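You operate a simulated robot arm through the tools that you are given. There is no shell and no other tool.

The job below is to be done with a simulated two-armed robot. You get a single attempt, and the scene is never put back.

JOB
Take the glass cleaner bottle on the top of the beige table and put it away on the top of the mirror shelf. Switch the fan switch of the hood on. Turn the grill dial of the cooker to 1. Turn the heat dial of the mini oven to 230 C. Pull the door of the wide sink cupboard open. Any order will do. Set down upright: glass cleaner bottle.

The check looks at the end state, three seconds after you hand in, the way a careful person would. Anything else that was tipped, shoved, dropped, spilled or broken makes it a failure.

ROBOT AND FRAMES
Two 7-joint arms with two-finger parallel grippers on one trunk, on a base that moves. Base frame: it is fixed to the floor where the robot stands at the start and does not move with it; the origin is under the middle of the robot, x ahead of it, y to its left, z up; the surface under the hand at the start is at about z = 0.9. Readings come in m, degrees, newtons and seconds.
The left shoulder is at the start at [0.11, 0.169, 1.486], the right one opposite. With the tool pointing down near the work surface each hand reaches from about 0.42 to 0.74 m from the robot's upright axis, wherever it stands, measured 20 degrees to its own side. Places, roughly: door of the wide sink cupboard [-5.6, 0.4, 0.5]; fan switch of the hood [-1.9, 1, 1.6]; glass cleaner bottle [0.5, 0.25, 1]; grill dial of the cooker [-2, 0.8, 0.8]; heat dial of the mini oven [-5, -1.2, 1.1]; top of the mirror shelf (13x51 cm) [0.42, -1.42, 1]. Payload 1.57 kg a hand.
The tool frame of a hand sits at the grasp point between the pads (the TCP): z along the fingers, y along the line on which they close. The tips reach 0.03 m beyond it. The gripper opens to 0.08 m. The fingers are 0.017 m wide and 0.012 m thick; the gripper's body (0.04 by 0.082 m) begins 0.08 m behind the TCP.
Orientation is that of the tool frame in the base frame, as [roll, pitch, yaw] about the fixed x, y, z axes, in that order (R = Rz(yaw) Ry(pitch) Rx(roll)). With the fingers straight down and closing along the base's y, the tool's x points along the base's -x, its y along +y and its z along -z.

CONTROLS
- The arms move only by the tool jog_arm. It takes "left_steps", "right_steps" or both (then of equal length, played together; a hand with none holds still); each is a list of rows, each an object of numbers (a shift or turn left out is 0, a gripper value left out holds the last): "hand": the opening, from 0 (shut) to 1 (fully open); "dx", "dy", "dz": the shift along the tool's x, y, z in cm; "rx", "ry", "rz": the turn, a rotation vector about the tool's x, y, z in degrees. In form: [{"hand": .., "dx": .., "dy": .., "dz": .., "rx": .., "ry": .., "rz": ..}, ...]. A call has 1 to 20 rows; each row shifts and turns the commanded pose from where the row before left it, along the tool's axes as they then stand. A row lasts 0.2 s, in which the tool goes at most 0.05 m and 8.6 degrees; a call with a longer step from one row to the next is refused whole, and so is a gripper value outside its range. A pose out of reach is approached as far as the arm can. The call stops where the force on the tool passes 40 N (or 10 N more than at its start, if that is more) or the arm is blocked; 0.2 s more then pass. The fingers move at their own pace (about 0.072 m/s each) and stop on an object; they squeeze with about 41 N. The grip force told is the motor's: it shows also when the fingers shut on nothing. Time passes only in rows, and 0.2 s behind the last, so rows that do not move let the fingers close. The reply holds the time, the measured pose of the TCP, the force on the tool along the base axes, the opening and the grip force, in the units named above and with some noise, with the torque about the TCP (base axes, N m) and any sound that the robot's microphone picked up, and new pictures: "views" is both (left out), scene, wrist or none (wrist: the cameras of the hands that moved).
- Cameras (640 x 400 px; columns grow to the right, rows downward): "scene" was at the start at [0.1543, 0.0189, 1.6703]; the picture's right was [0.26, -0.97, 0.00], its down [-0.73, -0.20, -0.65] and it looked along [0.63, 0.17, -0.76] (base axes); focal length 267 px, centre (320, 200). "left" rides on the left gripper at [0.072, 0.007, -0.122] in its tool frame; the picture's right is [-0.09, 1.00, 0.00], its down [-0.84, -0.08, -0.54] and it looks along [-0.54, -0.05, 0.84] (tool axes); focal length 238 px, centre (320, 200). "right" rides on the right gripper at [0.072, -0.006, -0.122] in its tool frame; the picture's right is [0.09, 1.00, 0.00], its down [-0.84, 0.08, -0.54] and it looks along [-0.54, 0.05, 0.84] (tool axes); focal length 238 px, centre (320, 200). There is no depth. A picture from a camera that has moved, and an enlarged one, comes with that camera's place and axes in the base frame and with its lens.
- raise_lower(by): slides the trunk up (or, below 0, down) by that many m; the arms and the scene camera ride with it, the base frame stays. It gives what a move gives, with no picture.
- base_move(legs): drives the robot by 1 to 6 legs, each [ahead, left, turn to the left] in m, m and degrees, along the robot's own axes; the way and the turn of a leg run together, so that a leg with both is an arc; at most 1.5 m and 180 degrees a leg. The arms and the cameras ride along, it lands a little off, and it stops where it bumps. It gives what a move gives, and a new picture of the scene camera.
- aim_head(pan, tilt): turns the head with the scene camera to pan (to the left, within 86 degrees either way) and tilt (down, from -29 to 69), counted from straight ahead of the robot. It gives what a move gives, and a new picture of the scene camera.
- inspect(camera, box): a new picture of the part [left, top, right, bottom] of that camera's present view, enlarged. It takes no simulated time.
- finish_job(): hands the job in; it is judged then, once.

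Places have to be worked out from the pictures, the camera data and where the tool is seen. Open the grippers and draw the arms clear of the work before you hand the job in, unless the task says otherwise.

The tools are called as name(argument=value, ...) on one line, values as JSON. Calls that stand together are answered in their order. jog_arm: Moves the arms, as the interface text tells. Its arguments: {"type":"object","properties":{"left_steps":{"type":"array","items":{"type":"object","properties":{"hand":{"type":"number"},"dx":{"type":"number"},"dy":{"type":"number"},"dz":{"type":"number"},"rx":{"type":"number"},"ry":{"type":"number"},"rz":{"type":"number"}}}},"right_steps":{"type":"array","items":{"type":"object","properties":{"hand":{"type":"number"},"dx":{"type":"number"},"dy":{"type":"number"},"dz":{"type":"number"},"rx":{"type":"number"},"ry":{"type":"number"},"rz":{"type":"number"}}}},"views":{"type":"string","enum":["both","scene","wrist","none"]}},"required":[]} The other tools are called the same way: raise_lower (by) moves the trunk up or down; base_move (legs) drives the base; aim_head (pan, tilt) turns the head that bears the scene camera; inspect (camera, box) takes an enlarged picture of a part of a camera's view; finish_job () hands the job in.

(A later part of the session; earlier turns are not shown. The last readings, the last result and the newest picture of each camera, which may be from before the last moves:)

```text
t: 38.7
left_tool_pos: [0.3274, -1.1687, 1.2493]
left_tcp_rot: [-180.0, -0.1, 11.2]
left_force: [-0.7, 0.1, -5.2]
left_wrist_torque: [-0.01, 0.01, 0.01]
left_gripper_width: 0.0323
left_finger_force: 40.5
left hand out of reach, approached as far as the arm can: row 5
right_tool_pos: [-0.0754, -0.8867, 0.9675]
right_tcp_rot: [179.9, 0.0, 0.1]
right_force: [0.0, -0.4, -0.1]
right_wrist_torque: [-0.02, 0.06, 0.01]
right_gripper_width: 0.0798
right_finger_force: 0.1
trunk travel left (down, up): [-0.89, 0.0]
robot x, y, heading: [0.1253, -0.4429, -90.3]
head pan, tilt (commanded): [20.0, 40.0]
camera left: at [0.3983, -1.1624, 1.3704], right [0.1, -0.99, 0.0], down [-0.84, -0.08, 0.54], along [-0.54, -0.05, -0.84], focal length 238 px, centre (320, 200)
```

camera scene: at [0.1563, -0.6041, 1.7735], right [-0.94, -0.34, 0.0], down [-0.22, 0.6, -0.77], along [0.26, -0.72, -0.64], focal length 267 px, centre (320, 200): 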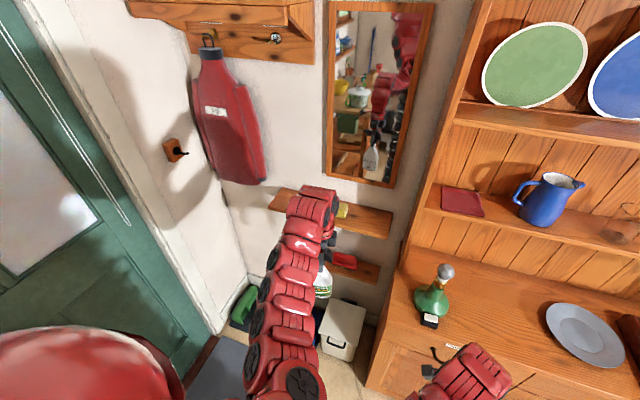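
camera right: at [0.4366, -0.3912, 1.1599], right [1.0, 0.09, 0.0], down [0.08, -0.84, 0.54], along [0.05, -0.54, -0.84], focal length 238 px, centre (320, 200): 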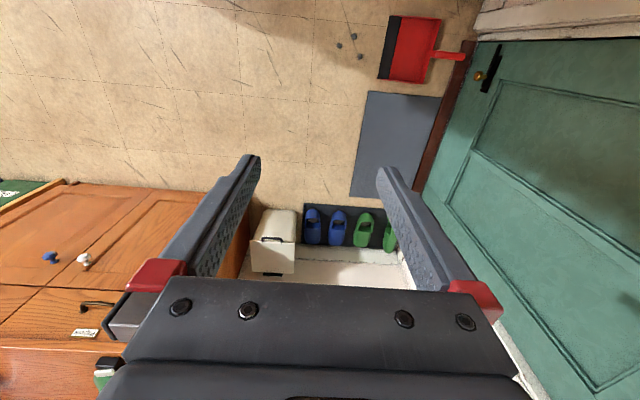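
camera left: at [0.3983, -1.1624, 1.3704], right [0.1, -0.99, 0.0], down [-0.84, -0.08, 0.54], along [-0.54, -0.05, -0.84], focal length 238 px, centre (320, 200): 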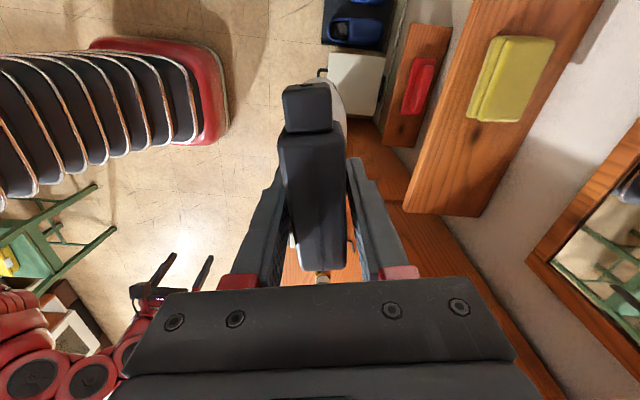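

The wrist view shows the shelf and soap ahead. I drive in a bit more (ahead first, then left), stopping just short of the shelf to check height.

base_move(legs=[[0.13, 0.04, 0], [0, 0.185, 0]])

inspect(camera="left", box=[0, 0, 640, 400])

inspect(camera="scene", box=[160, 100, 480, 300])

```text
t: 41.2
left_tool_pos: [0.5518, -1.2978, 1.2477]
left_tcp_rot: [180.0, -0.2, 11.3]
left_force: [-0.5, 0.0, -4.8]
left_wrist_torque: [-0.01, 0.02, 0.02]
left_gripper_width: 0.0323
left_finger_force: 40.6
right_tool_pos: [0.1491, -1.0183, 0.9661]
right_tcp_rot: [-180.0, 0.0, 0.3]
right_force: [-0.2, 0.1, -0.5]
right_wrist_torque: [-0.03, -0.03, -0.02]
right_gripper_width: 0.0801
right_finger_force: 0.1
trunk travel left (down, up): [-0.89, 0.0]
robot x, y, heading: [0.3489, -0.5722, -89.9]
head pan, tilt (commanded): [20.0, 40.0]
camera scene: at [0.3789, -0.7334, 1.7736], right [-0.94, -0.35, 0.0], down [-0.22, 0.6, -0.77], along [0.27, -0.72, -0.64], focal length 267 px, centre (320, 200)
```

scene: 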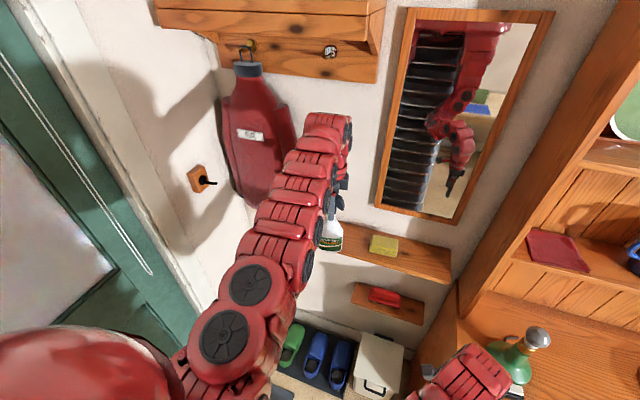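

```text
1.00 times, centred on (320, 200) of left (not enlarged: the box is as wide or as high as the picture)
camera zoom: at [0.6233, -1.2907, 1.3702], right [0.1, -0.99, 0.0], down [-0.84, -0.09, 0.54], along [-0.54, -0.06, -0.84], focal length 238 px, centre (320, 200)
```

zoom: 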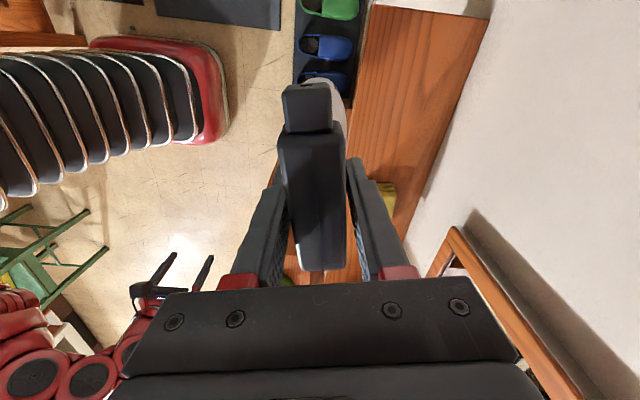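

```text
2.00 times, centred on (320, 200) of scene
camera zoom: at [0.3789, -0.7334, 1.7736], right [-0.94, -0.35, 0.0], down [-0.22, 0.6, -0.77], along [0.27, -0.72, -0.64], focal length 534 px, centre (320, 200)
```

zoom: 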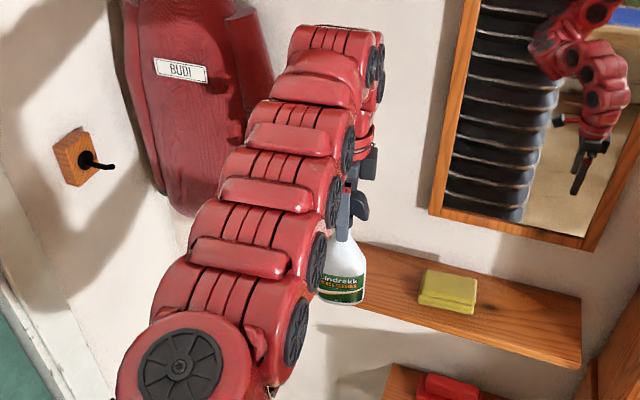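

The bottle is in front of the free left end of the shelf at x≈0.55. I shift the right hand a little away from the dresser, then drive 10 cm ahead so the bottle hangs over the shelf.

jog_arm(right_steps=[{"dx": 4}, {"dx": 4}], views="none")

base_move(legs=[[0.1, 0, 0]])

inspect(camera="left", box=[0, 0, 640, 400])

inspect(camera="scene", box=[200, 100, 480, 275])

```text
t: 41.8
left_tool_pos: [0.5538, -1.2975, 1.2482]
left_tcp_rot: [-179.9, 0.0, 11.3]
left_force: [-0.5, -0.5, -5.0]
left_wrist_torque: [0.02, 0.05, -0.01]
left_gripper_width: 0.0325
left_finger_force: 40.9
right_tool_pos: [0.2313, -1.0167, 0.9665]
right_tcp_rot: [-180.0, 0.1, 0.3]
right_force: [-0.1, 0.2, -0.3]
right_wrist_torque: [-0.06, 0.02, 0.03]
right_gripper_width: 0.0799
right_finger_force: 0.0
trunk travel left (down, up): [-0.89, 0.0]
robot x, y, heading: [0.3528, -0.5735, -90.1]
head pan, tilt (commanded): [20.0, 40.0]
```

```text
t: 42.9
left_tool_pos: [0.5555, -1.3966, 1.2502]
left_tcp_rot: [180.0, 0.0, 11.4]
left_force: [-0.2, 0.0, -5.3]
left_wrist_torque: [-0.03, 0.03, 0.01]
left_gripper_width: 0.0326
left_finger_force: 40.6
right_tool_pos: [0.2326, -1.1179, 0.9677]
right_tcp_rot: [179.9, 0.1, 0.4]
right_force: [-0.3, 0.7, 0.5]
right_wrist_torque: [0.02, -0.02, 0.02]
right_gripper_width: 0.0801
right_finger_force: 0.0
trunk travel left (down, up): [-0.89, 0.0]
robot x, y, heading: [0.3536, -0.6755, -89.8]
head pan, tilt (commanded): [20.0, 40.0]
camera scene: at [0.3831, -0.8321, 1.7737], right [-0.94, -0.35, 0.0], down [-0.22, 0.6, -0.77], along [0.27, -0.72, -0.64], focal length 267 px, centre (320, 200)
```

scene: 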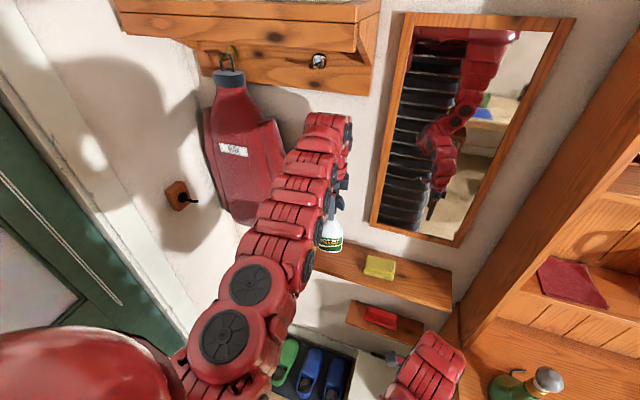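

```text
1.00 times, centred on (320, 200) of left (not enlarged: the box is as wide or as high as the picture)
camera zoom: at [0.6271, -1.3896, 1.3705], right [0.11, -0.99, 0.0], down [-0.84, -0.09, 0.54], along [-0.54, -0.06, -0.84], focal length 238 px, centre (320, 200)
```

zoom: 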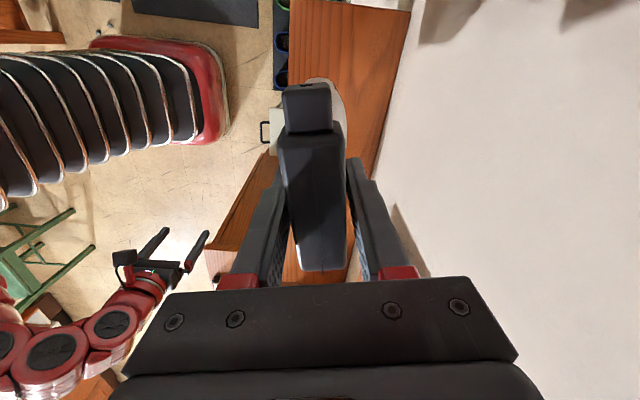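

```text
2.29 times, centred on (340, 188) of scene
camera zoom: at [0.3831, -0.8321, 1.7737], right [-0.94, -0.35, 0.0], down [-0.22, 0.6, -0.77], along [0.27, -0.72, -0.64], focal length 610 px, centre (274, 229)
```

zoom: 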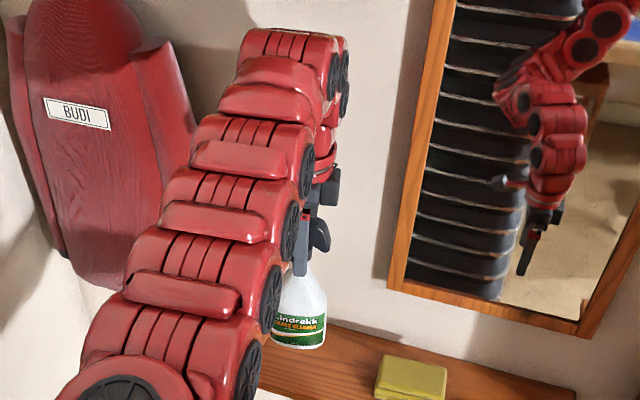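

The wrist view puts the shelf's front edge at y≈−1.355 and back at ≈−1.49, so I nudge 1.5 cm further in and lower carefully, watching the vertical force.

jog_arm(left_steps=[{"dy": 1.5}, {"dz": 1}, {"dz": 1}, {"dz": 1}, {}], views="none")

jog_arm(left_steps=[{"dz": 0.5}, {"dz": 0.5}, {}], views="both")

```text
t: 44.1
left_tool_pos: [0.5553, -1.3984, 1.2174]
left_tcp_rot: [-179.9, 0.0, 11.3]
left_force: [0.1, -0.1, -6.2]
left_wrist_torque: [0.02, -0.01, 0.01]
left_gripper_width: 0.0326
left_finger_force: 41.1
left hand out of reach, approached as far as the arm can: row 1
right_tool_pos: [0.2322, -1.1173, 0.9663]
right_tcp_rot: [-180.0, 0.1, 0.4]
right_force: [-0.6, 0.1, 0.7]
right_wrist_torque: [-0.02, 0.04, -0.01]
right_gripper_width: 0.08
right_finger_force: 0.1
trunk travel left (down, up): [-0.89, 0.0]
robot x, y, heading: [0.3551, -0.6702, -89.6]
head pan, tilt (commanded): [20.0, 40.0]
```

```text
t: 44.9
left_tool_pos: [0.5558, -1.3981, 1.2076]
left_tcp_rot: [-179.9, 0.0, 11.5]
left_force: [-1.5, -0.4, -5.7]
left_wrist_torque: [-0.01, 0.03, -0.02]
left_gripper_width: 0.0326
left_finger_force: 40.6
right_tool_pos: [0.2328, -1.1183, 0.9656]
right_tcp_rot: [-179.9, 0.1, 0.5]
right_force: [-0.1, 0.0, 0.1]
right_wrist_torque: [0.02, 0.0, -0.01]
right_gripper_width: 0.0801
right_finger_force: 0.1
trunk travel left (down, up): [-0.89, 0.0]
robot x, y, heading: [0.3513, -0.673, -89.6]
head pan, tilt (commanded): [20.0, 40.0]
camera scene: at [0.3831, -0.8346, 1.7734], right [-0.94, -0.35, 0.0], down [-0.22, 0.6, -0.77], along [0.27, -0.72, -0.64], focal length 267 px, centre (320, 200)
camera left: at [0.6276, -1.3915, 1.3294], right [0.11, -0.99, 0.0], down [-0.84, -0.09, 0.54], along [-0.54, -0.06, -0.84], focal length 238 px, centre (320, 200)
```

scene: 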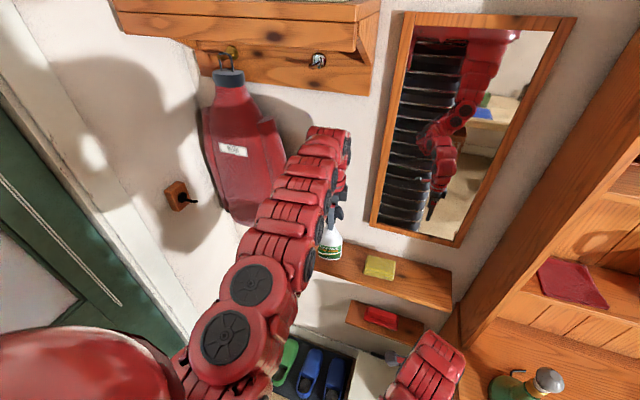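
left: 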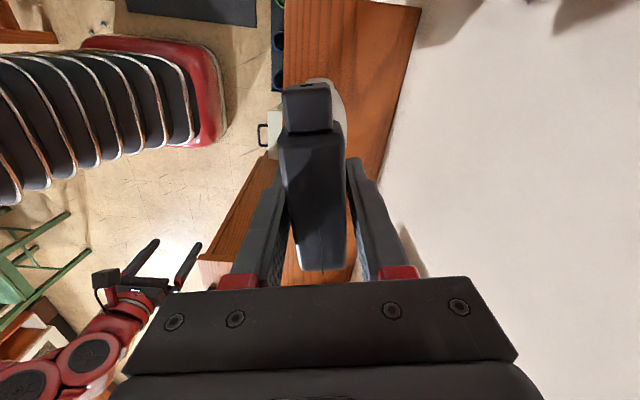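

No contact yet at z=1.208. I retry the 1.5 cm nudge toward the wall, then continue lowering in small steps.

jog_arm(left_steps=[{"dy": 1.4, "dx": -0.3}, {}], views="none")

jog_arm(left_steps=[{"dz": 0.5}, {"dz": 0.5}, {}], views="none")

```text
t: 45.5
left_tool_pos: [0.5561, -1.3986, 1.2073]
left_tcp_rot: [-179.8, -0.1, 11.3]
left_force: [0.3, -0.1, -5.3]
left_wrist_torque: [-0.01, 0.05, -0.01]
left_gripper_width: 0.0322
left_finger_force: 40.8
left hand out of reach, approached as far as the arm can: row 1
right_tool_pos: [0.2326, -1.1168, 0.9677]
right_tcp_rot: [-180.0, 0.0, 0.4]
right_force: [-0.1, 0.2, 0.0]
right_wrist_torque: [0.0, 0.03, -0.01]
right_gripper_width: 0.0797
right_finger_force: 0.0
trunk travel left (down, up): [-0.89, 0.0]
robot x, y, heading: [0.3536, -0.672, -89.6]
head pan, tilt (commanded): [20.0, 40.0]
```

```text
t: 46.3
left_tool_pos: [0.5543, -1.3995, 1.1985]
left_tcp_rot: [-179.9, 0.0, 11.5]
left_force: [0.0, 0.0, -4.3]
left_wrist_torque: [-0.01, 0.02, -0.03]
left_gripper_width: 0.0322
left_finger_force: 40.7
right_tool_pos: [0.2326, -1.1182, 0.9671]
right_tcp_rot: [180.0, 0.1, 0.4]
right_force: [0.7, -0.6, -0.2]
right_wrist_torque: [0.0, 0.0, 0.01]
right_gripper_width: 0.0801
right_finger_force: 0.0
trunk travel left (down, up): [-0.89, 0.0]
robot x, y, heading: [0.352, -0.6725, -89.6]
head pan, tilt (commanded): [20.0, 40.0]
```

Arm is at its forward limit, so I use the base for the last ~1.3 cm, then keep lowering.

base_move(legs=[[0.014, 0, 0]])

jog_arm(left_steps=[{"dz": 0.4}, {"dz": 0.4}, {}], views="wrist")

```text
t: 47.1
left_tool_pos: [0.5542, -1.4091, 1.2005]
left_tcp_rot: [180.0, 0.0, 11.4]
left_force: [0.2, 0.3, -4.7]
left_wrist_torque: [-0.03, 0.04, 0.02]
left_gripper_width: 0.0324
left_finger_force: 40.8
right_tool_pos: [0.2328, -1.1287, 0.9677]
right_tcp_rot: [179.8, 0.1, 0.4]
right_force: [0.4, 1.2, 0.0]
right_wrist_torque: [-0.05, 0.02, 0.0]
right_gripper_width: 0.0802
right_finger_force: 0.1
trunk travel left (down, up): [-0.89, 0.0]
robot x, y, heading: [0.3539, -0.6843, -89.5]
head pan, tilt (commanded): [20.0, 40.0]
camera scene: at [0.3833, -0.8429, 1.774], right [-0.94, -0.35, 0.0], down [-0.22, 0.6, -0.77], along [0.27, -0.72, -0.64], focal length 267 px, centre (320, 200)
```

scene: 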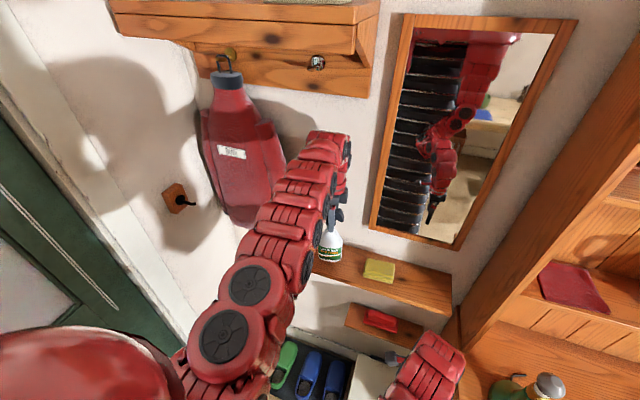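

```text
t: 47.9
left_tool_pos: [0.5547, -1.4133, 1.1897]
left_tcp_rot: [-179.8, 0.0, 11.4]
left_force: [0.8, -0.2, -5.8]
left_wrist_torque: [0.0, 0.02, 0.0]
left_gripper_width: 0.0326
left_finger_force: 40.7
right_tool_pos: [0.2322, -1.1328, 0.9658]
right_tcp_rot: [-179.9, 0.1, 0.4]
right_force: [-0.1, -0.3, -0.4]
right_wrist_torque: [-0.01, 0.02, 0.01]
right_gripper_width: 0.0804
right_finger_force: 0.0
trunk travel left (down, up): [-0.89, 0.0]
robot x, y, heading: [0.3513, -0.6861, -89.4]
head pan, tilt (commanded): [20.0, 40.0]
camera left: at [0.6271, -1.4068, 1.3116], right [0.11, -0.99, 0.0], down [-0.84, -0.09, 0.54], along [-0.54, -0.06, -0.84], focal length 238 px, centre (320, 200)
```

left: 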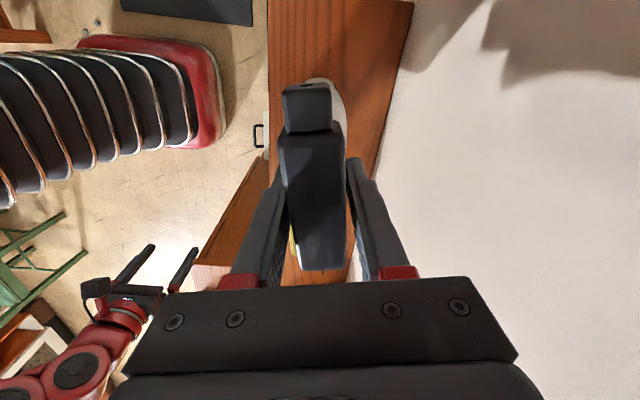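

Now at y≈−1.413, z=1.190, still no contact. Continue lowering by 4 mm steps.

jog_arm(left_steps=[{"dz": 0.4}, {"dz": 0.4}, {}], views="none")

jog_arm(left_steps=[{"dz": 0.3}, {"dz": 0.3}, {}], views="none")

```text
t: 48.7
left_tool_pos: [0.5544, -1.4123, 1.1826]
left_tcp_rot: [-180.0, 0.1, 11.4]
left_force: [0.0, -0.3, -5.3]
left_wrist_torque: [0.01, 0.04, 0.01]
left_gripper_width: 0.0323
left_finger_force: 40.6
right_tool_pos: [0.2329, -1.1317, 0.967]
right_tcp_rot: [179.9, 0.1, 0.4]
right_force: [-0.6, -0.3, -0.3]
right_wrist_torque: [0.02, -0.02, -0.01]
right_gripper_width: 0.08
right_finger_force: 0.1
trunk travel left (down, up): [-0.89, 0.0]
robot x, y, heading: [0.3512, -0.6891, -89.7]
head pan, tilt (commanded): [20.0, 40.0]
```

```text
t: 49.5
left_tool_pos: [0.5553, -1.4115, 1.1797]
left_tcp_rot: [179.8, 0.0, 11.4]
left_force: [2.0, -2.3, 12.9]
left_wrist_torque: [-0.02, -0.98, -0.07]
left_gripper_width: 0.0323
left_finger_force: 41.1
right_tool_pos: [0.2308, -1.1304, 0.9659]
right_tcp_rot: [-179.9, 0.0, 0.4]
right_force: [0.5, 0.5, 0.6]
right_wrist_torque: [-0.04, 0.01, -0.01]
right_gripper_width: 0.08
right_finger_force: 0.0
trunk travel left (down, up): [-0.89, 0.0]
robot x, y, heading: [0.3584, -0.6914, -89.8]
head pan, tilt (commanded): [20.0, 40.0]
```

Contact: the vertical force rose to +13 N at z≈1.180, so the bottle is on the shelf. I ease up by 2 mm to unload it before opening.

jog_arm(left_steps=[{"dz": -0.2}, {}], views="both")

inspect(camera="scene", box=[260, 180, 420, 280])

```text
t: 50.1
left_tool_pos: [0.5546, -1.4118, 1.1784]
left_tcp_rot: [180.0, 0.0, 11.4]
left_force: [1.6, -3.5, 9.4]
left_wrist_torque: [-0.35, -0.83, -0.1]
left_gripper_width: 0.0324
left_finger_force: 40.4
right_tool_pos: [0.2314, -1.1315, 0.9671]
right_tcp_rot: [-180.0, 0.2, 0.4]
right_force: [0.4, 0.4, -0.9]
right_wrist_torque: [0.04, -0.01, 0.02]
right_gripper_width: 0.0801
right_finger_force: 0.0
trunk travel left (down, up): [-0.89, 0.0]
robot x, y, heading: [0.3508, -0.6885, -89.5]
head pan, tilt (commanded): [20.0, 40.0]
camera scene: at [0.3832, -0.8467, 1.7736], right [-0.94, -0.35, 0.0], down [-0.22, 0.6, -0.77], along [0.27, -0.72, -0.64], focal length 267 px, centre (320, 200)
camera left: at [0.6264, -1.4049, 1.3008], right [0.11, -0.99, 0.0], down [-0.84, -0.09, 0.54], along [-0.54, -0.06, -0.84], focal length 238 px, centre (320, 200)
```

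scene: 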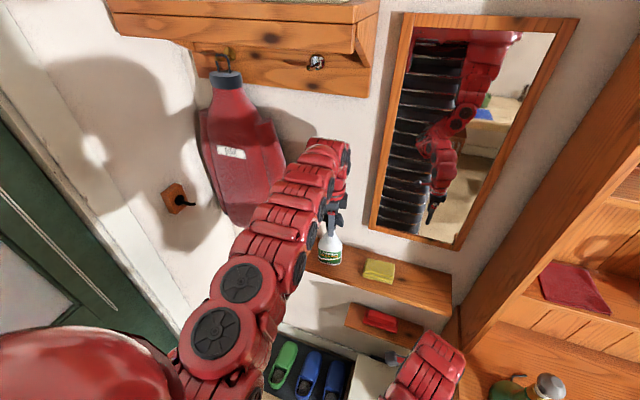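
left: 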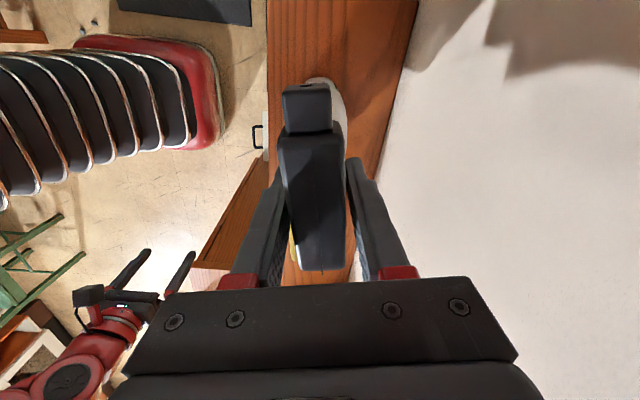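

```text
4.00 times, centred on (340, 230) of scene
camera zoom: at [0.3832, -0.8467, 1.7736], right [-0.94, -0.35, 0.0], down [-0.22, 0.6, -0.77], along [0.27, -0.72, -0.64], focal length 1068 px, centre (240, 80)
```

zoom: 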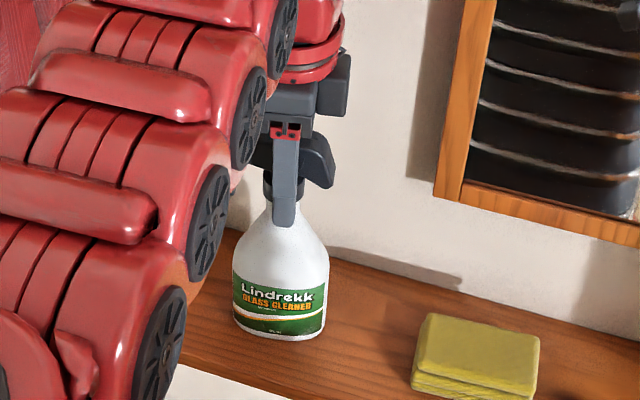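

The bottle stands on the shelf, left of the soap. I open the fingers to about 5.6 cm and check.

jog_arm(left_steps=[{"hand": 0.45}, {"hand": 0.55}, {"hand": 0.7}, {}, {}], views="wrist")

inspect(camera="scene", box=[260, 180, 420, 280])

```text
t: 51.3
left_tool_pos: [0.5551, -1.4109, 1.1791]
left_tcp_rot: [-179.9, 0.0, 11.4]
left_force: [0.6, -0.2, -0.5]
left_wrist_torque: [-0.01, 0.0, 0.02]
left_gripper_width: 0.0558
left_finger_force: 0.0
right_tool_pos: [0.2331, -1.1319, 0.9663]
right_tcp_rot: [-180.0, 0.1, 0.4]
right_force: [0.7, 0.6, -0.3]
right_wrist_torque: [0.02, 0.01, -0.04]
right_gripper_width: 0.0799
right_finger_force: 0.2
trunk travel left (down, up): [-0.89, 0.0]
robot x, y, heading: [0.3544, -0.6854, -89.5]
head pan, tilt (commanded): [20.0, 40.0]
camera left: at [0.6263, -1.405, 1.3003], right [0.11, -0.99, 0.0], down [-0.84, -0.09, 0.54], along [-0.54, -0.06, -0.84], focal length 238 px, centre (320, 200)
```

left: 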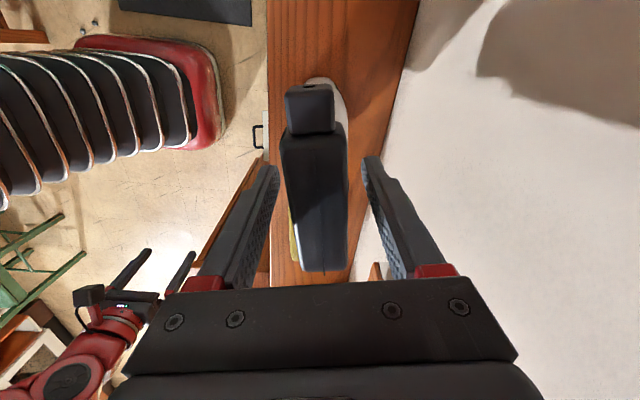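

```text
4.00 times, centred on (340, 230) of scene
camera zoom: at [0.3831, -0.8472, 1.7735], right [-0.94, -0.35, 0.0], down [-0.22, 0.6, -0.77], along [0.27, -0.72, -0.64], focal length 1068 px, centre (240, 80)
```

zoom: 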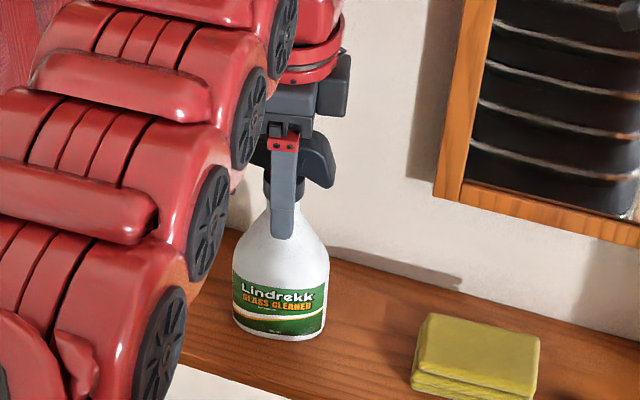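

The bottle stands free. I open fully, then slide the hand off toward the back of the head (−x, staying clear of the wall and jacket).

jog_arm(left_steps=[{"hand": 1}, {}, {"dx": -2, "dy": -0.4}, {"dx": -2, "dy": -0.4}, {"dx": -2, "dy": -0.4}, {}], views="both")

inspect(camera="scene", box=[260, 180, 420, 280])

```text
t: 52.7
left_tool_pos: [0.4934, -1.4116, 1.1784]
left_tcp_rot: [-180.0, 0.0, 11.4]
left_force: [-0.3, -0.2, 0.6]
left_wrist_torque: [0.02, 0.0, -0.03]
left_gripper_width: 0.0801
left_finger_force: 0.0
right_tool_pos: [0.2322, -1.1308, 0.9661]
right_tcp_rot: [180.0, 0.1, 0.4]
right_force: [-0.5, 0.4, 0.1]
right_wrist_torque: [-0.03, 0.02, -0.02]
right_gripper_width: 0.08
right_finger_force: 0.0
trunk travel left (down, up): [-0.89, 0.0]
robot x, y, heading: [0.3573, -0.6864, -89.8]
head pan, tilt (commanded): [20.0, 40.0]
camera scene: at [0.3833, -0.8473, 1.7735], right [-0.94, -0.35, 0.0], down [-0.22, 0.6, -0.77], along [0.27, -0.72, -0.64], focal length 267 px, centre (320, 200)
camera left: at [0.5648, -1.4049, 1.2997], right [0.11, -0.99, 0.0], down [-0.84, -0.09, 0.54], along [-0.54, -0.06, -0.84], focal length 238 px, centre (320, 200)
```

scene: 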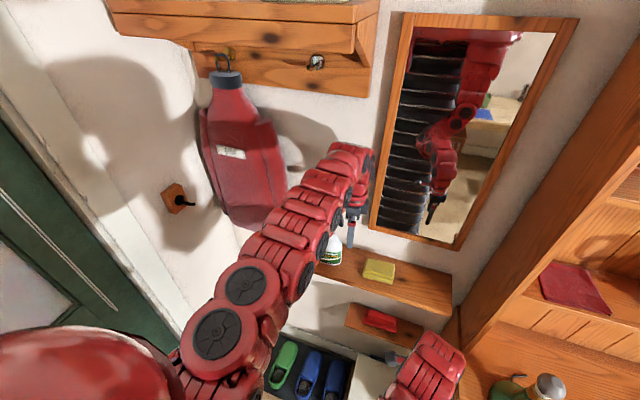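
left: 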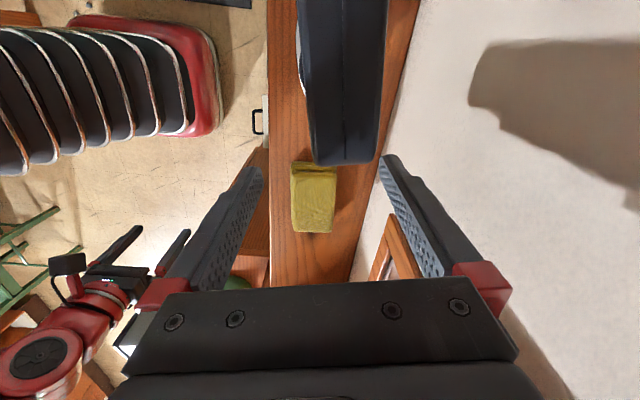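

```text
4.00 times, centred on (340, 230) of scene
camera zoom: at [0.3833, -0.8473, 1.7735], right [-0.94, -0.35, 0.0], down [-0.22, 0.6, -0.77], along [0.27, -0.72, -0.64], focal length 1068 px, centre (240, 80)
```

zoom: 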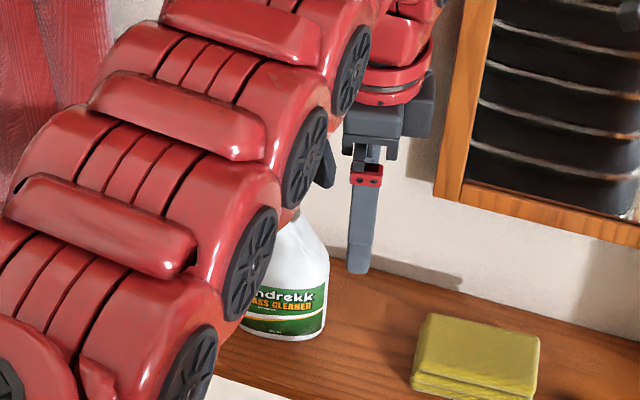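

The bottle remains upright and the hand is behind its head. I slide 1.2 cm more and then back the base off along the line that keeps the fingers clear of the head.

jog_arm(left_steps=[{"dx": -1.2}, {}], views="none")

base_move(legs=[[-0.22, -0.055, 0]])

inspect(camera="scene", box=[220, 130, 480, 300])

```text
t: 53.3
left_tool_pos: [0.4828, -1.4139, 1.1788]
left_tcp_rot: [179.9, 0.0, 11.4]
left_force: [0.1, 0.1, -0.2]
left_wrist_torque: [0.03, 0.0, 0.0]
left_gripper_width: 0.08
left_finger_force: 0.1
right_tool_pos: [0.2329, -1.1309, 0.9659]
right_tcp_rot: [-180.0, 0.0, 0.5]
right_force: [-0.1, 0.9, 0.0]
right_wrist_torque: [-0.01, 0.0, -0.02]
right_gripper_width: 0.0802
right_finger_force: 0.0
trunk travel left (down, up): [-0.89, 0.0]
robot x, y, heading: [0.3555, -0.6853, -89.6]
head pan, tilt (commanded): [20.0, 40.0]
```

```text
t: 55.0
left_tool_pos: [0.4246, -1.1949, 1.1779]
left_tcp_rot: [-179.9, -0.1, 11.3]
left_force: [0.7, 0.4, -0.8]
left_wrist_torque: [0.0, 0.01, -0.02]
left_gripper_width: 0.0801
left_finger_force: 0.0
right_tool_pos: [0.1749, -0.9125, 0.9668]
right_tcp_rot: [-180.0, 0.1, 0.3]
right_force: [-0.2, -0.5, -0.7]
right_wrist_torque: [-0.04, 0.01, 0.01]
right_gripper_width: 0.0801
right_finger_force: 0.0
trunk travel left (down, up): [-0.89, 0.0]
robot x, y, heading: [0.298, -0.4656, -89.9]
head pan, tilt (commanded): [20.0, 40.0]
camera scene: at [0.3266, -0.63, 1.7733], right [-0.94, -0.35, 0.0], down [-0.22, 0.6, -0.77], along [0.27, -0.72, -0.64], focal length 267 px, centre (320, 200)
```

scene: 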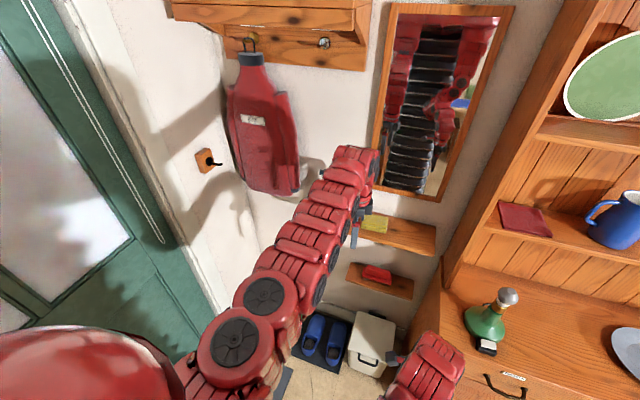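

```text
2.35 times, centred on (350, 215) of scene
camera zoom: at [0.3266, -0.63, 1.7733], right [-0.94, -0.35, 0.0], down [-0.22, 0.6, -0.77], along [0.27, -0.72, -0.64], focal length 628 px, centre (249, 165)
```

zoom: 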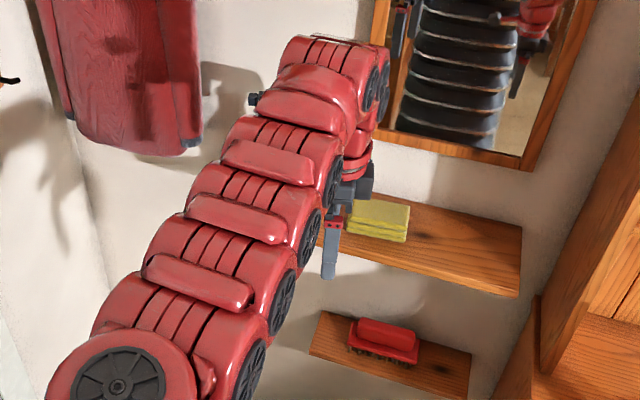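

The bottle's nozzle is visible behind the arm, still in place. I tuck the left hand in and lower before driving on.

jog_arm(left_steps=[{"dx": 1.8, "dy": -3.7, "dz": 2}, {"dx": 1.8, "dy": -3.7, "dz": 3}, {"dx": 1.8, "dy": -3.7, "dz": 3.2}, {"dx": 1.8, "dy": -3.7, "dz": 3.2}, {"dx": 1.8, "dy": -3.7, "dz": 3.2}, {"dx": 1.8, "dy": -3.7, "dz": 3.2}, {"dx": 1.8, "dy": -3.7, "dz": 3.2}], views="scene")

inspect(camera="scene", box=[220, 130, 480, 300])

```text
refused: row 2 steps farther than a row can; nothing moved
```

```text
2.35 times, centred on (350, 215) of scene
camera zoom: at [0.3266, -0.63, 1.7733], right [-0.94, -0.35, 0.0], down [-0.22, 0.6, -0.77], along [0.27, -0.72, -0.64], focal length 628 px, centre (249, 165)
```

zoom: 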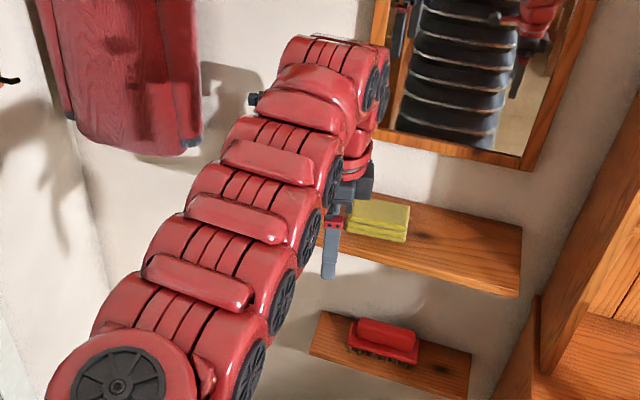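

The steps were too long for a row; I split the same tuck motion into shorter rows.

jog_arm(left_steps=[{"dx": 1.2, "dy": -2.5, "dz": 2.2}, {"dx": 1.2, "dy": -2.5, "dz": 2.2}, {"dx": 1.2, "dy": -2.5, "dz": 2.2}, {"dx": 1.2, "dy": -2.5, "dz": 2.2}, {"dx": 1.2, "dy": -2.5, "dz": 2.2}, {"dx": 1.2, "dy": -2.5, "dz": 2.2}, {"dx": 1.2, "dy": -2.5, "dz": 2.2}, {"dx": 1.2, "dy": -2.5, "dz": 2.2}, {"dx": 1.2, "dy": -2.5, "dz": 2.2}, {"dx": 1.2, "dy": -2.5, "dz": 1.5}], views="scene")

inspect(camera="scene", box=[220, 130, 480, 300])

```text
t: 57.2
left_tool_pos: [0.4937, -0.9248, 0.9655]
left_tcp_rot: [179.9, 0.1, 11.3]
left_force: [-0.2, 0.3, -0.3]
left_wrist_torque: [-0.01, 0.01, 0.02]
left_gripper_width: 0.08
left_finger_force: 0.1
right_tool_pos: [0.1755, -0.911, 0.9666]
right_tcp_rot: [180.0, 0.2, 0.4]
right_force: [-0.9, -0.6, 0.6]
right_wrist_torque: [-0.01, 0.02, 0.02]
right_gripper_width: 0.0799
right_finger_force: 0.0
trunk travel left (down, up): [-0.89, 0.0]
robot x, y, heading: [0.2942, -0.4658, -89.5]
head pan, tilt (commanded): [20.0, 40.0]
camera scene: at [0.3266, -0.627, 1.7737], right [-0.94, -0.35, 0.0], down [-0.22, 0.6, -0.77], along [0.27, -0.72, -0.64], focal length 267 px, centre (320, 200)
```

scene: 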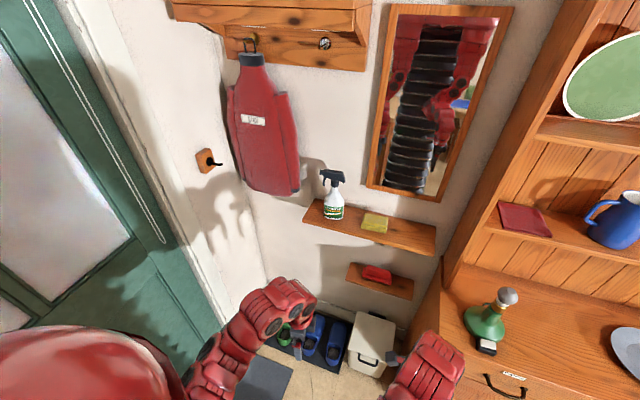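

```text
2.35 times, centred on (350, 215) of scene
camera zoom: at [0.3266, -0.627, 1.7737], right [-0.94, -0.35, 0.0], down [-0.22, 0.6, -0.77], along [0.27, -0.72, -0.64], focal length 628 px, centre (249, 165)
```

zoom: 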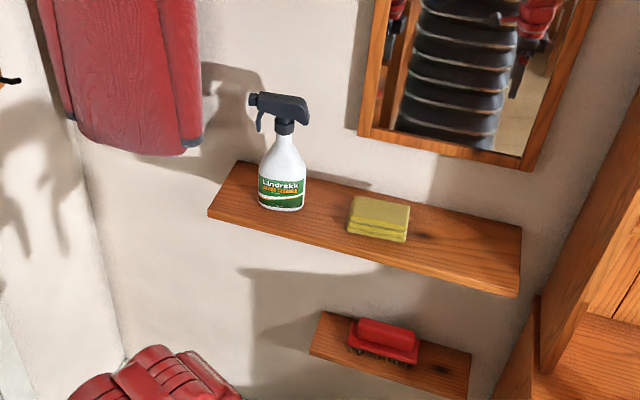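

The bottle is upright on the mirror shelf beside the soap. Now I move away from the corner and turn to face the rest of the kitchen (−x).

base_move(legs=[[0, -0.6, 0], [0, 0, -90]])

aim_head(pan=0, tilt=25)

aim_head(pan=-60, tilt=25)

```text
t: 64.5
left_tool_pos: [-0.7721, -0.6567, 0.9658]
left_tcp_rot: [180.0, 0.1, -79.9]
left_force: [-0.5, -0.7, 0.6]
left_wrist_torque: [0.0, 0.01, 0.0]
left_gripper_width: 0.0801
left_finger_force: 0.0
right_tool_pos: [-0.7506, -0.3381, 0.9685]
right_tcp_rot: [180.0, 0.1, -90.9]
right_force: [-0.6, -0.8, 0.5]
right_wrist_torque: [-0.01, -0.03, 0.02]
right_gripper_width: 0.0799
right_finger_force: 0.0
trunk travel left (down, up): [-0.89, 0.0]
robot x, y, heading: [-0.3101, -0.4665, 179.4]
head pan, tilt (commanded): [20.0, 40.0]
camera scene: at [-0.47, -0.4979, 1.7735], right [-0.33, 0.94, 0.0], down [0.61, 0.21, -0.77], along [-0.72, -0.25, -0.64], focal length 267 px, centre (320, 200)
```

scene: 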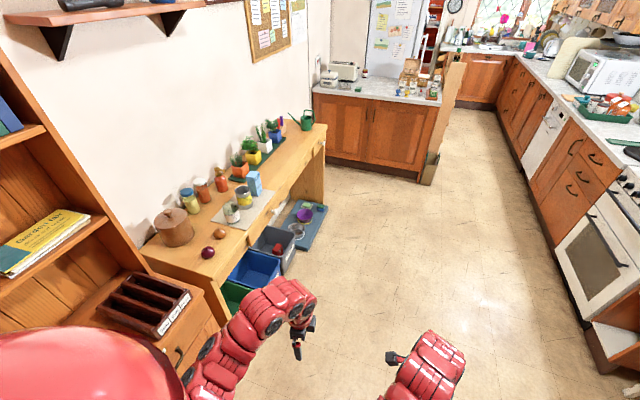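

```text
t: 65.3
left_tool_pos: [-0.7701, -0.6566, 0.9657]
left_tcp_rot: [-179.9, 0.0, -79.9]
left_force: [0.3, 0.0, -0.4]
left_wrist_torque: [-0.03, 0.01, -0.02]
left_gripper_width: 0.0804
left_finger_force: 0.0
right_tool_pos: [-0.7512, -0.3393, 0.9667]
right_tcp_rot: [-179.9, 0.1, -91.0]
right_force: [0.6, 0.3, 0.2]
right_wrist_torque: [-0.01, 0.0, 0.02]
right_gripper_width: 0.08
right_finger_force: 0.0
trunk travel left (down, up): [-0.89, 0.0]
robot x, y, heading: [-0.3083, -0.467, 179.1]
head pan, tilt (commanded): [0.0, 25.0]
camera scene: at [-0.4817, -0.4687, 1.7968], right [0.01, 1.0, 0.0], down [0.42, -0.01, -0.91], along [-0.91, 0.01, -0.42], focal length 267 px, centre (320, 200)
```

scene: 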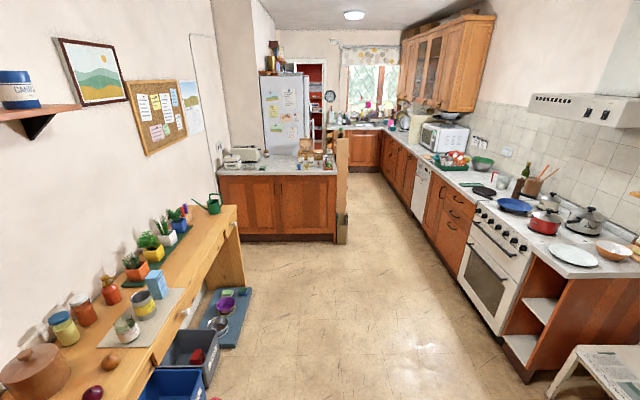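

```text
t: 66.6
left_tool_pos: [-0.7703, -0.6572, 0.9647]
left_tcp_rot: [-179.9, 0.1, -79.9]
left_force: [0.0, -0.3, 0.2]
left_wrist_torque: [0.0, 0.02, 0.06]
left_gripper_width: 0.0802
left_finger_force: 0.1
right_tool_pos: [-0.7503, -0.3382, 0.9675]
right_tcp_rot: [180.0, 0.1, -90.9]
right_force: [0.1, 0.7, -0.3]
right_wrist_torque: [-0.04, -0.01, -0.01]
right_gripper_width: 0.0799
right_finger_force: 0.0
trunk travel left (down, up): [-0.89, 0.0]
robot x, y, heading: [-0.3055, -0.4697, 179.3]
head pan, tilt (commanded): [-60.0, 25.0]
camera scene: at [-0.4346, -0.3895, 1.7969], right [0.87, 0.49, 0.0], down [0.21, -0.37, -0.91], along [-0.44, 0.79, -0.42], focal length 267 px, centre (320, 200)
```

scene: 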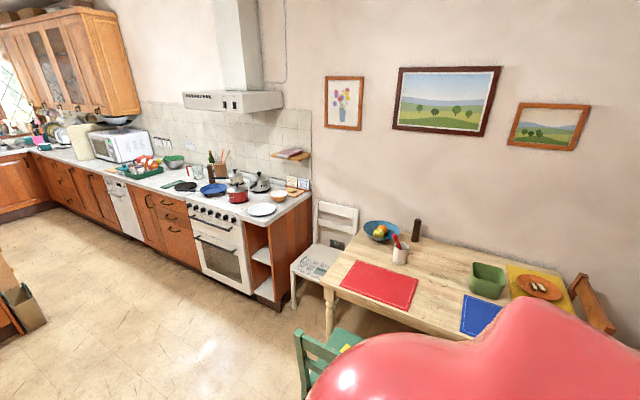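

I see the cooker and hood on the +y wall at about x≈−2, with clear floor between. I drive along −x and turn to face the cooker.

base_move(legs=[[1.5, 0, 0], [0.15, 0, 0], [0, 0, -90]])

aim_head(pan=0, tilt=15)

```text
t: 78.7
left_tool_pos: [-2.1248, 0.0144, 0.9654]
left_tcp_rot: [-180.0, 0.0, -169.0]
left_force: [-0.1, 0.5, 1.4]
left_wrist_torque: [0.03, -0.01, -0.02]
left_gripper_width: 0.0799
left_finger_force: 0.1
right_tool_pos: [-1.805, -0.0002, 0.9669]
right_tcp_rot: [180.0, 0.0, -179.9]
right_force: [-0.5, -0.3, 0.8]
right_wrist_torque: [-0.01, 0.0, 0.02]
right_gripper_width: 0.0802
right_finger_force: 0.0
trunk travel left (down, up): [-0.89, 0.0]
robot x, y, heading: [-1.9282, -0.4432, 90.0]
head pan, tilt (commanded): [-60.0, 25.0]
camera scene: at [-1.851, -0.3203, 1.7969], right [0.5, -0.87, 0.0], down [-0.37, -0.21, -0.91], along [0.78, 0.45, -0.42], focal length 267 px, centre (320, 200)
```

scene: 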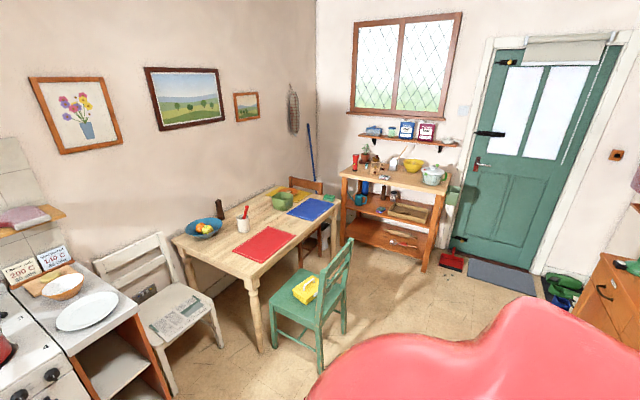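

```text
t: 80.0
left_tool_pos: [-2.1248, 0.0153, 0.9647]
left_tcp_rot: [180.0, 0.0, -169.0]
left_force: [-0.3, 0.8, -0.3]
left_wrist_torque: [0.01, 0.0, 0.01]
left_gripper_width: 0.0798
left_finger_force: 0.0
right_tool_pos: [-1.8061, 0.0003, 0.9661]
right_tcp_rot: [-179.9, -0.1, -179.9]
right_force: [-0.6, -0.5, -0.2]
right_wrist_torque: [-0.01, -0.03, -0.01]
right_gripper_width: 0.0799
right_finger_force: 0.0
trunk travel left (down, up): [-0.89, 0.0]
robot x, y, heading: [-1.9312, -0.4458, 90.1]
head pan, tilt (commanded): [0.0, 15.0]
camera scene: at [-1.9306, -0.273, 1.8131], right [1.0, 0.0, 0.0], down [0.0, -0.26, -0.97], along [0.0, 0.97, -0.26], focal length 267 px, centre (320, 200)
```

scene: 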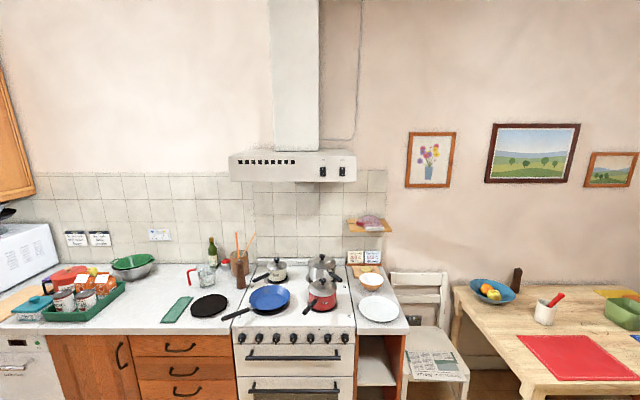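

I'm facing the cooker. I enlarge the hood's switch area and the cooker dial row.

inspect(camera="scene", box=[225, 145, 365, 195])

inspect(camera="scene", box=[225, 320, 365, 400])

```text
4.57 times, centred on (295, 170) of scene
camera zoom: at [-1.9306, -0.273, 1.8131], right [1.0, 0.0, 0.0], down [0.0, -0.26, -0.97], along [0.0, 0.97, -0.26], focal length 1220 px, centre (434, 337)
```

zoom: 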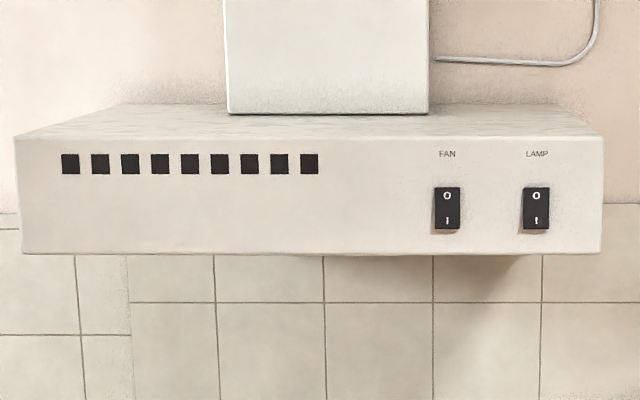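

```text
4.57 times, centred on (295, 360) of scene
camera zoom: at [-1.9306, -0.273, 1.8131], right [1.0, 0.0, 0.0], down [0.0, -0.26, -0.97], along [0.0, 0.97, -0.26], focal length 1220 px, centre (434, -531)
```

zoom: 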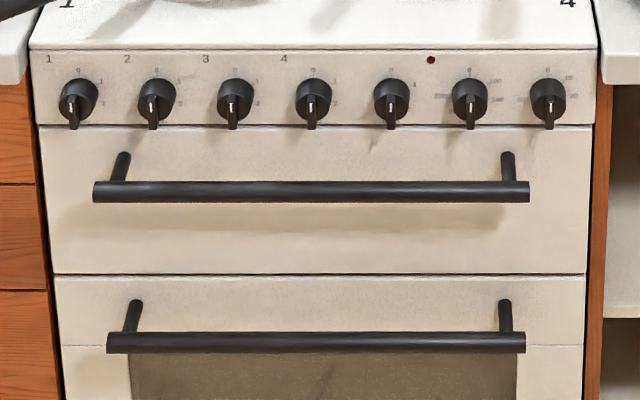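

The fan rocker (0 top, I bottom) is at about [-1.917, 1.0, 1.61]; the fifth dial from the left at x≈−1.976 should be the grill. I move closer so the right arm lines up with both.

base_move(legs=[[0.45, 0.17, 0]])

aim_head(pan=-10, tilt=45)

inspect(camera="scene", box=[240, 180, 400, 280])

```text
t: 82.8
left_tool_pos: [-2.2973, 0.4614, 0.9654]
left_tcp_rot: [-180.0, 0.0, -168.8]
left_force: [-0.6, -0.6, -0.7]
left_wrist_torque: [0.03, 0.03, 0.02]
left_gripper_width: 0.0801
left_finger_force: 0.1
right_tool_pos: [-1.9781, 0.4486, 0.9671]
right_tcp_rot: [179.9, 0.1, -179.7]
right_force: [0.3, 0.1, -0.4]
right_wrist_torque: [0.0, 0.0, -0.03]
right_gripper_width: 0.0801
right_finger_force: 0.0
trunk travel left (down, up): [-0.89, 0.0]
robot x, y, heading: [-2.0977, 0.0052, 90.2]
head pan, tilt (commanded): [0.0, 15.0]
camera scene: at [-2.1028, 0.1752, 1.8132], right [1.0, 0.0, 0.0], down [0.0, -0.26, -0.97], along [0.0, 0.97, -0.26], focal length 267 px, centre (320, 200)
```

scene: 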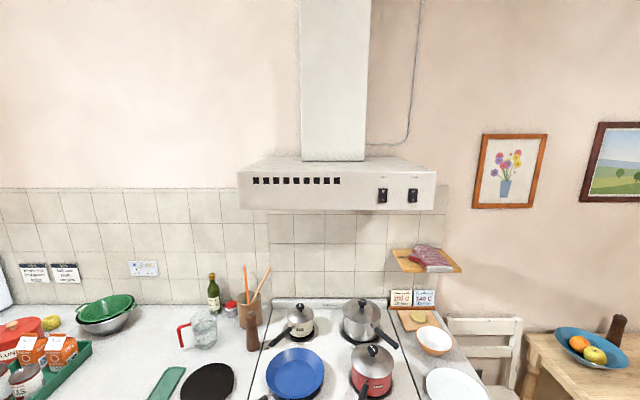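

```text
t: 83.8
left_tool_pos: [-2.2967, 0.4617, 0.9645]
left_tcp_rot: [-179.9, 0.0, -168.7]
left_force: [-0.8, -1.1, 0.1]
left_wrist_torque: [-0.01, -0.03, 0.02]
left_gripper_width: 0.0801
left_finger_force: 0.0
right_tool_pos: [-1.9768, 0.4494, 0.9672]
right_tcp_rot: [-180.0, 0.0, -179.8]
right_force: [0.1, 0.5, 0.7]
right_wrist_torque: [-0.02, 0.0, -0.03]
right_gripper_width: 0.0801
right_finger_force: 0.1
trunk travel left (down, up): [-0.89, 0.0]
robot x, y, heading: [-2.0982, 0.0045, 90.4]
head pan, tilt (commanded): [-10.0, 45.0]
camera scene: at [-2.0887, 0.1622, 1.7664], right [0.99, -0.17, 0.0], down [-0.12, -0.7, -0.71], along [0.12, 0.7, -0.71], focal length 267 px, centre (320, 200)
```

scene: 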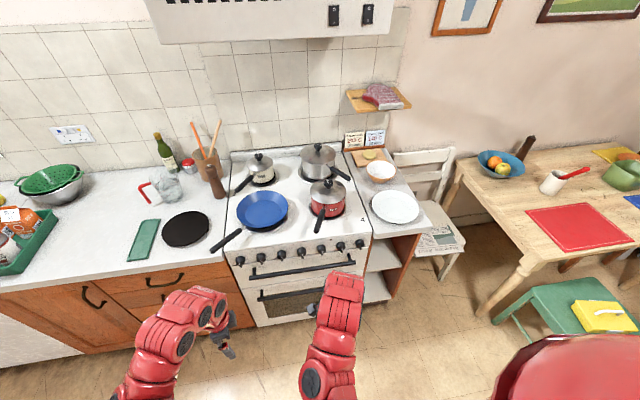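

```text
4.00 times, centred on (320, 230) of scene
camera zoom: at [-2.0887, 0.1622, 1.7664], right [0.99, -0.17, 0.0], down [-0.12, -0.7, -0.71], along [0.12, 0.7, -0.71], focal length 1068 px, centre (320, 80)
```

zoom: 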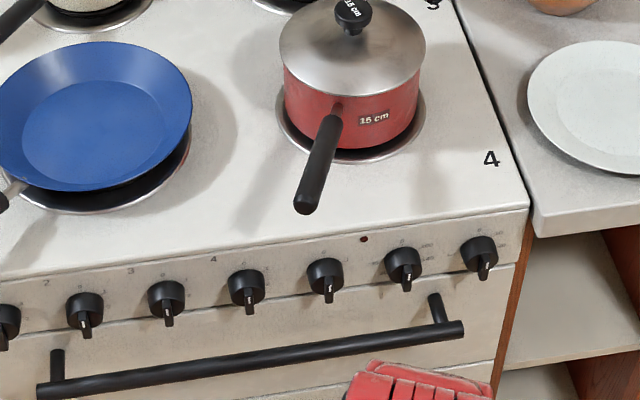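

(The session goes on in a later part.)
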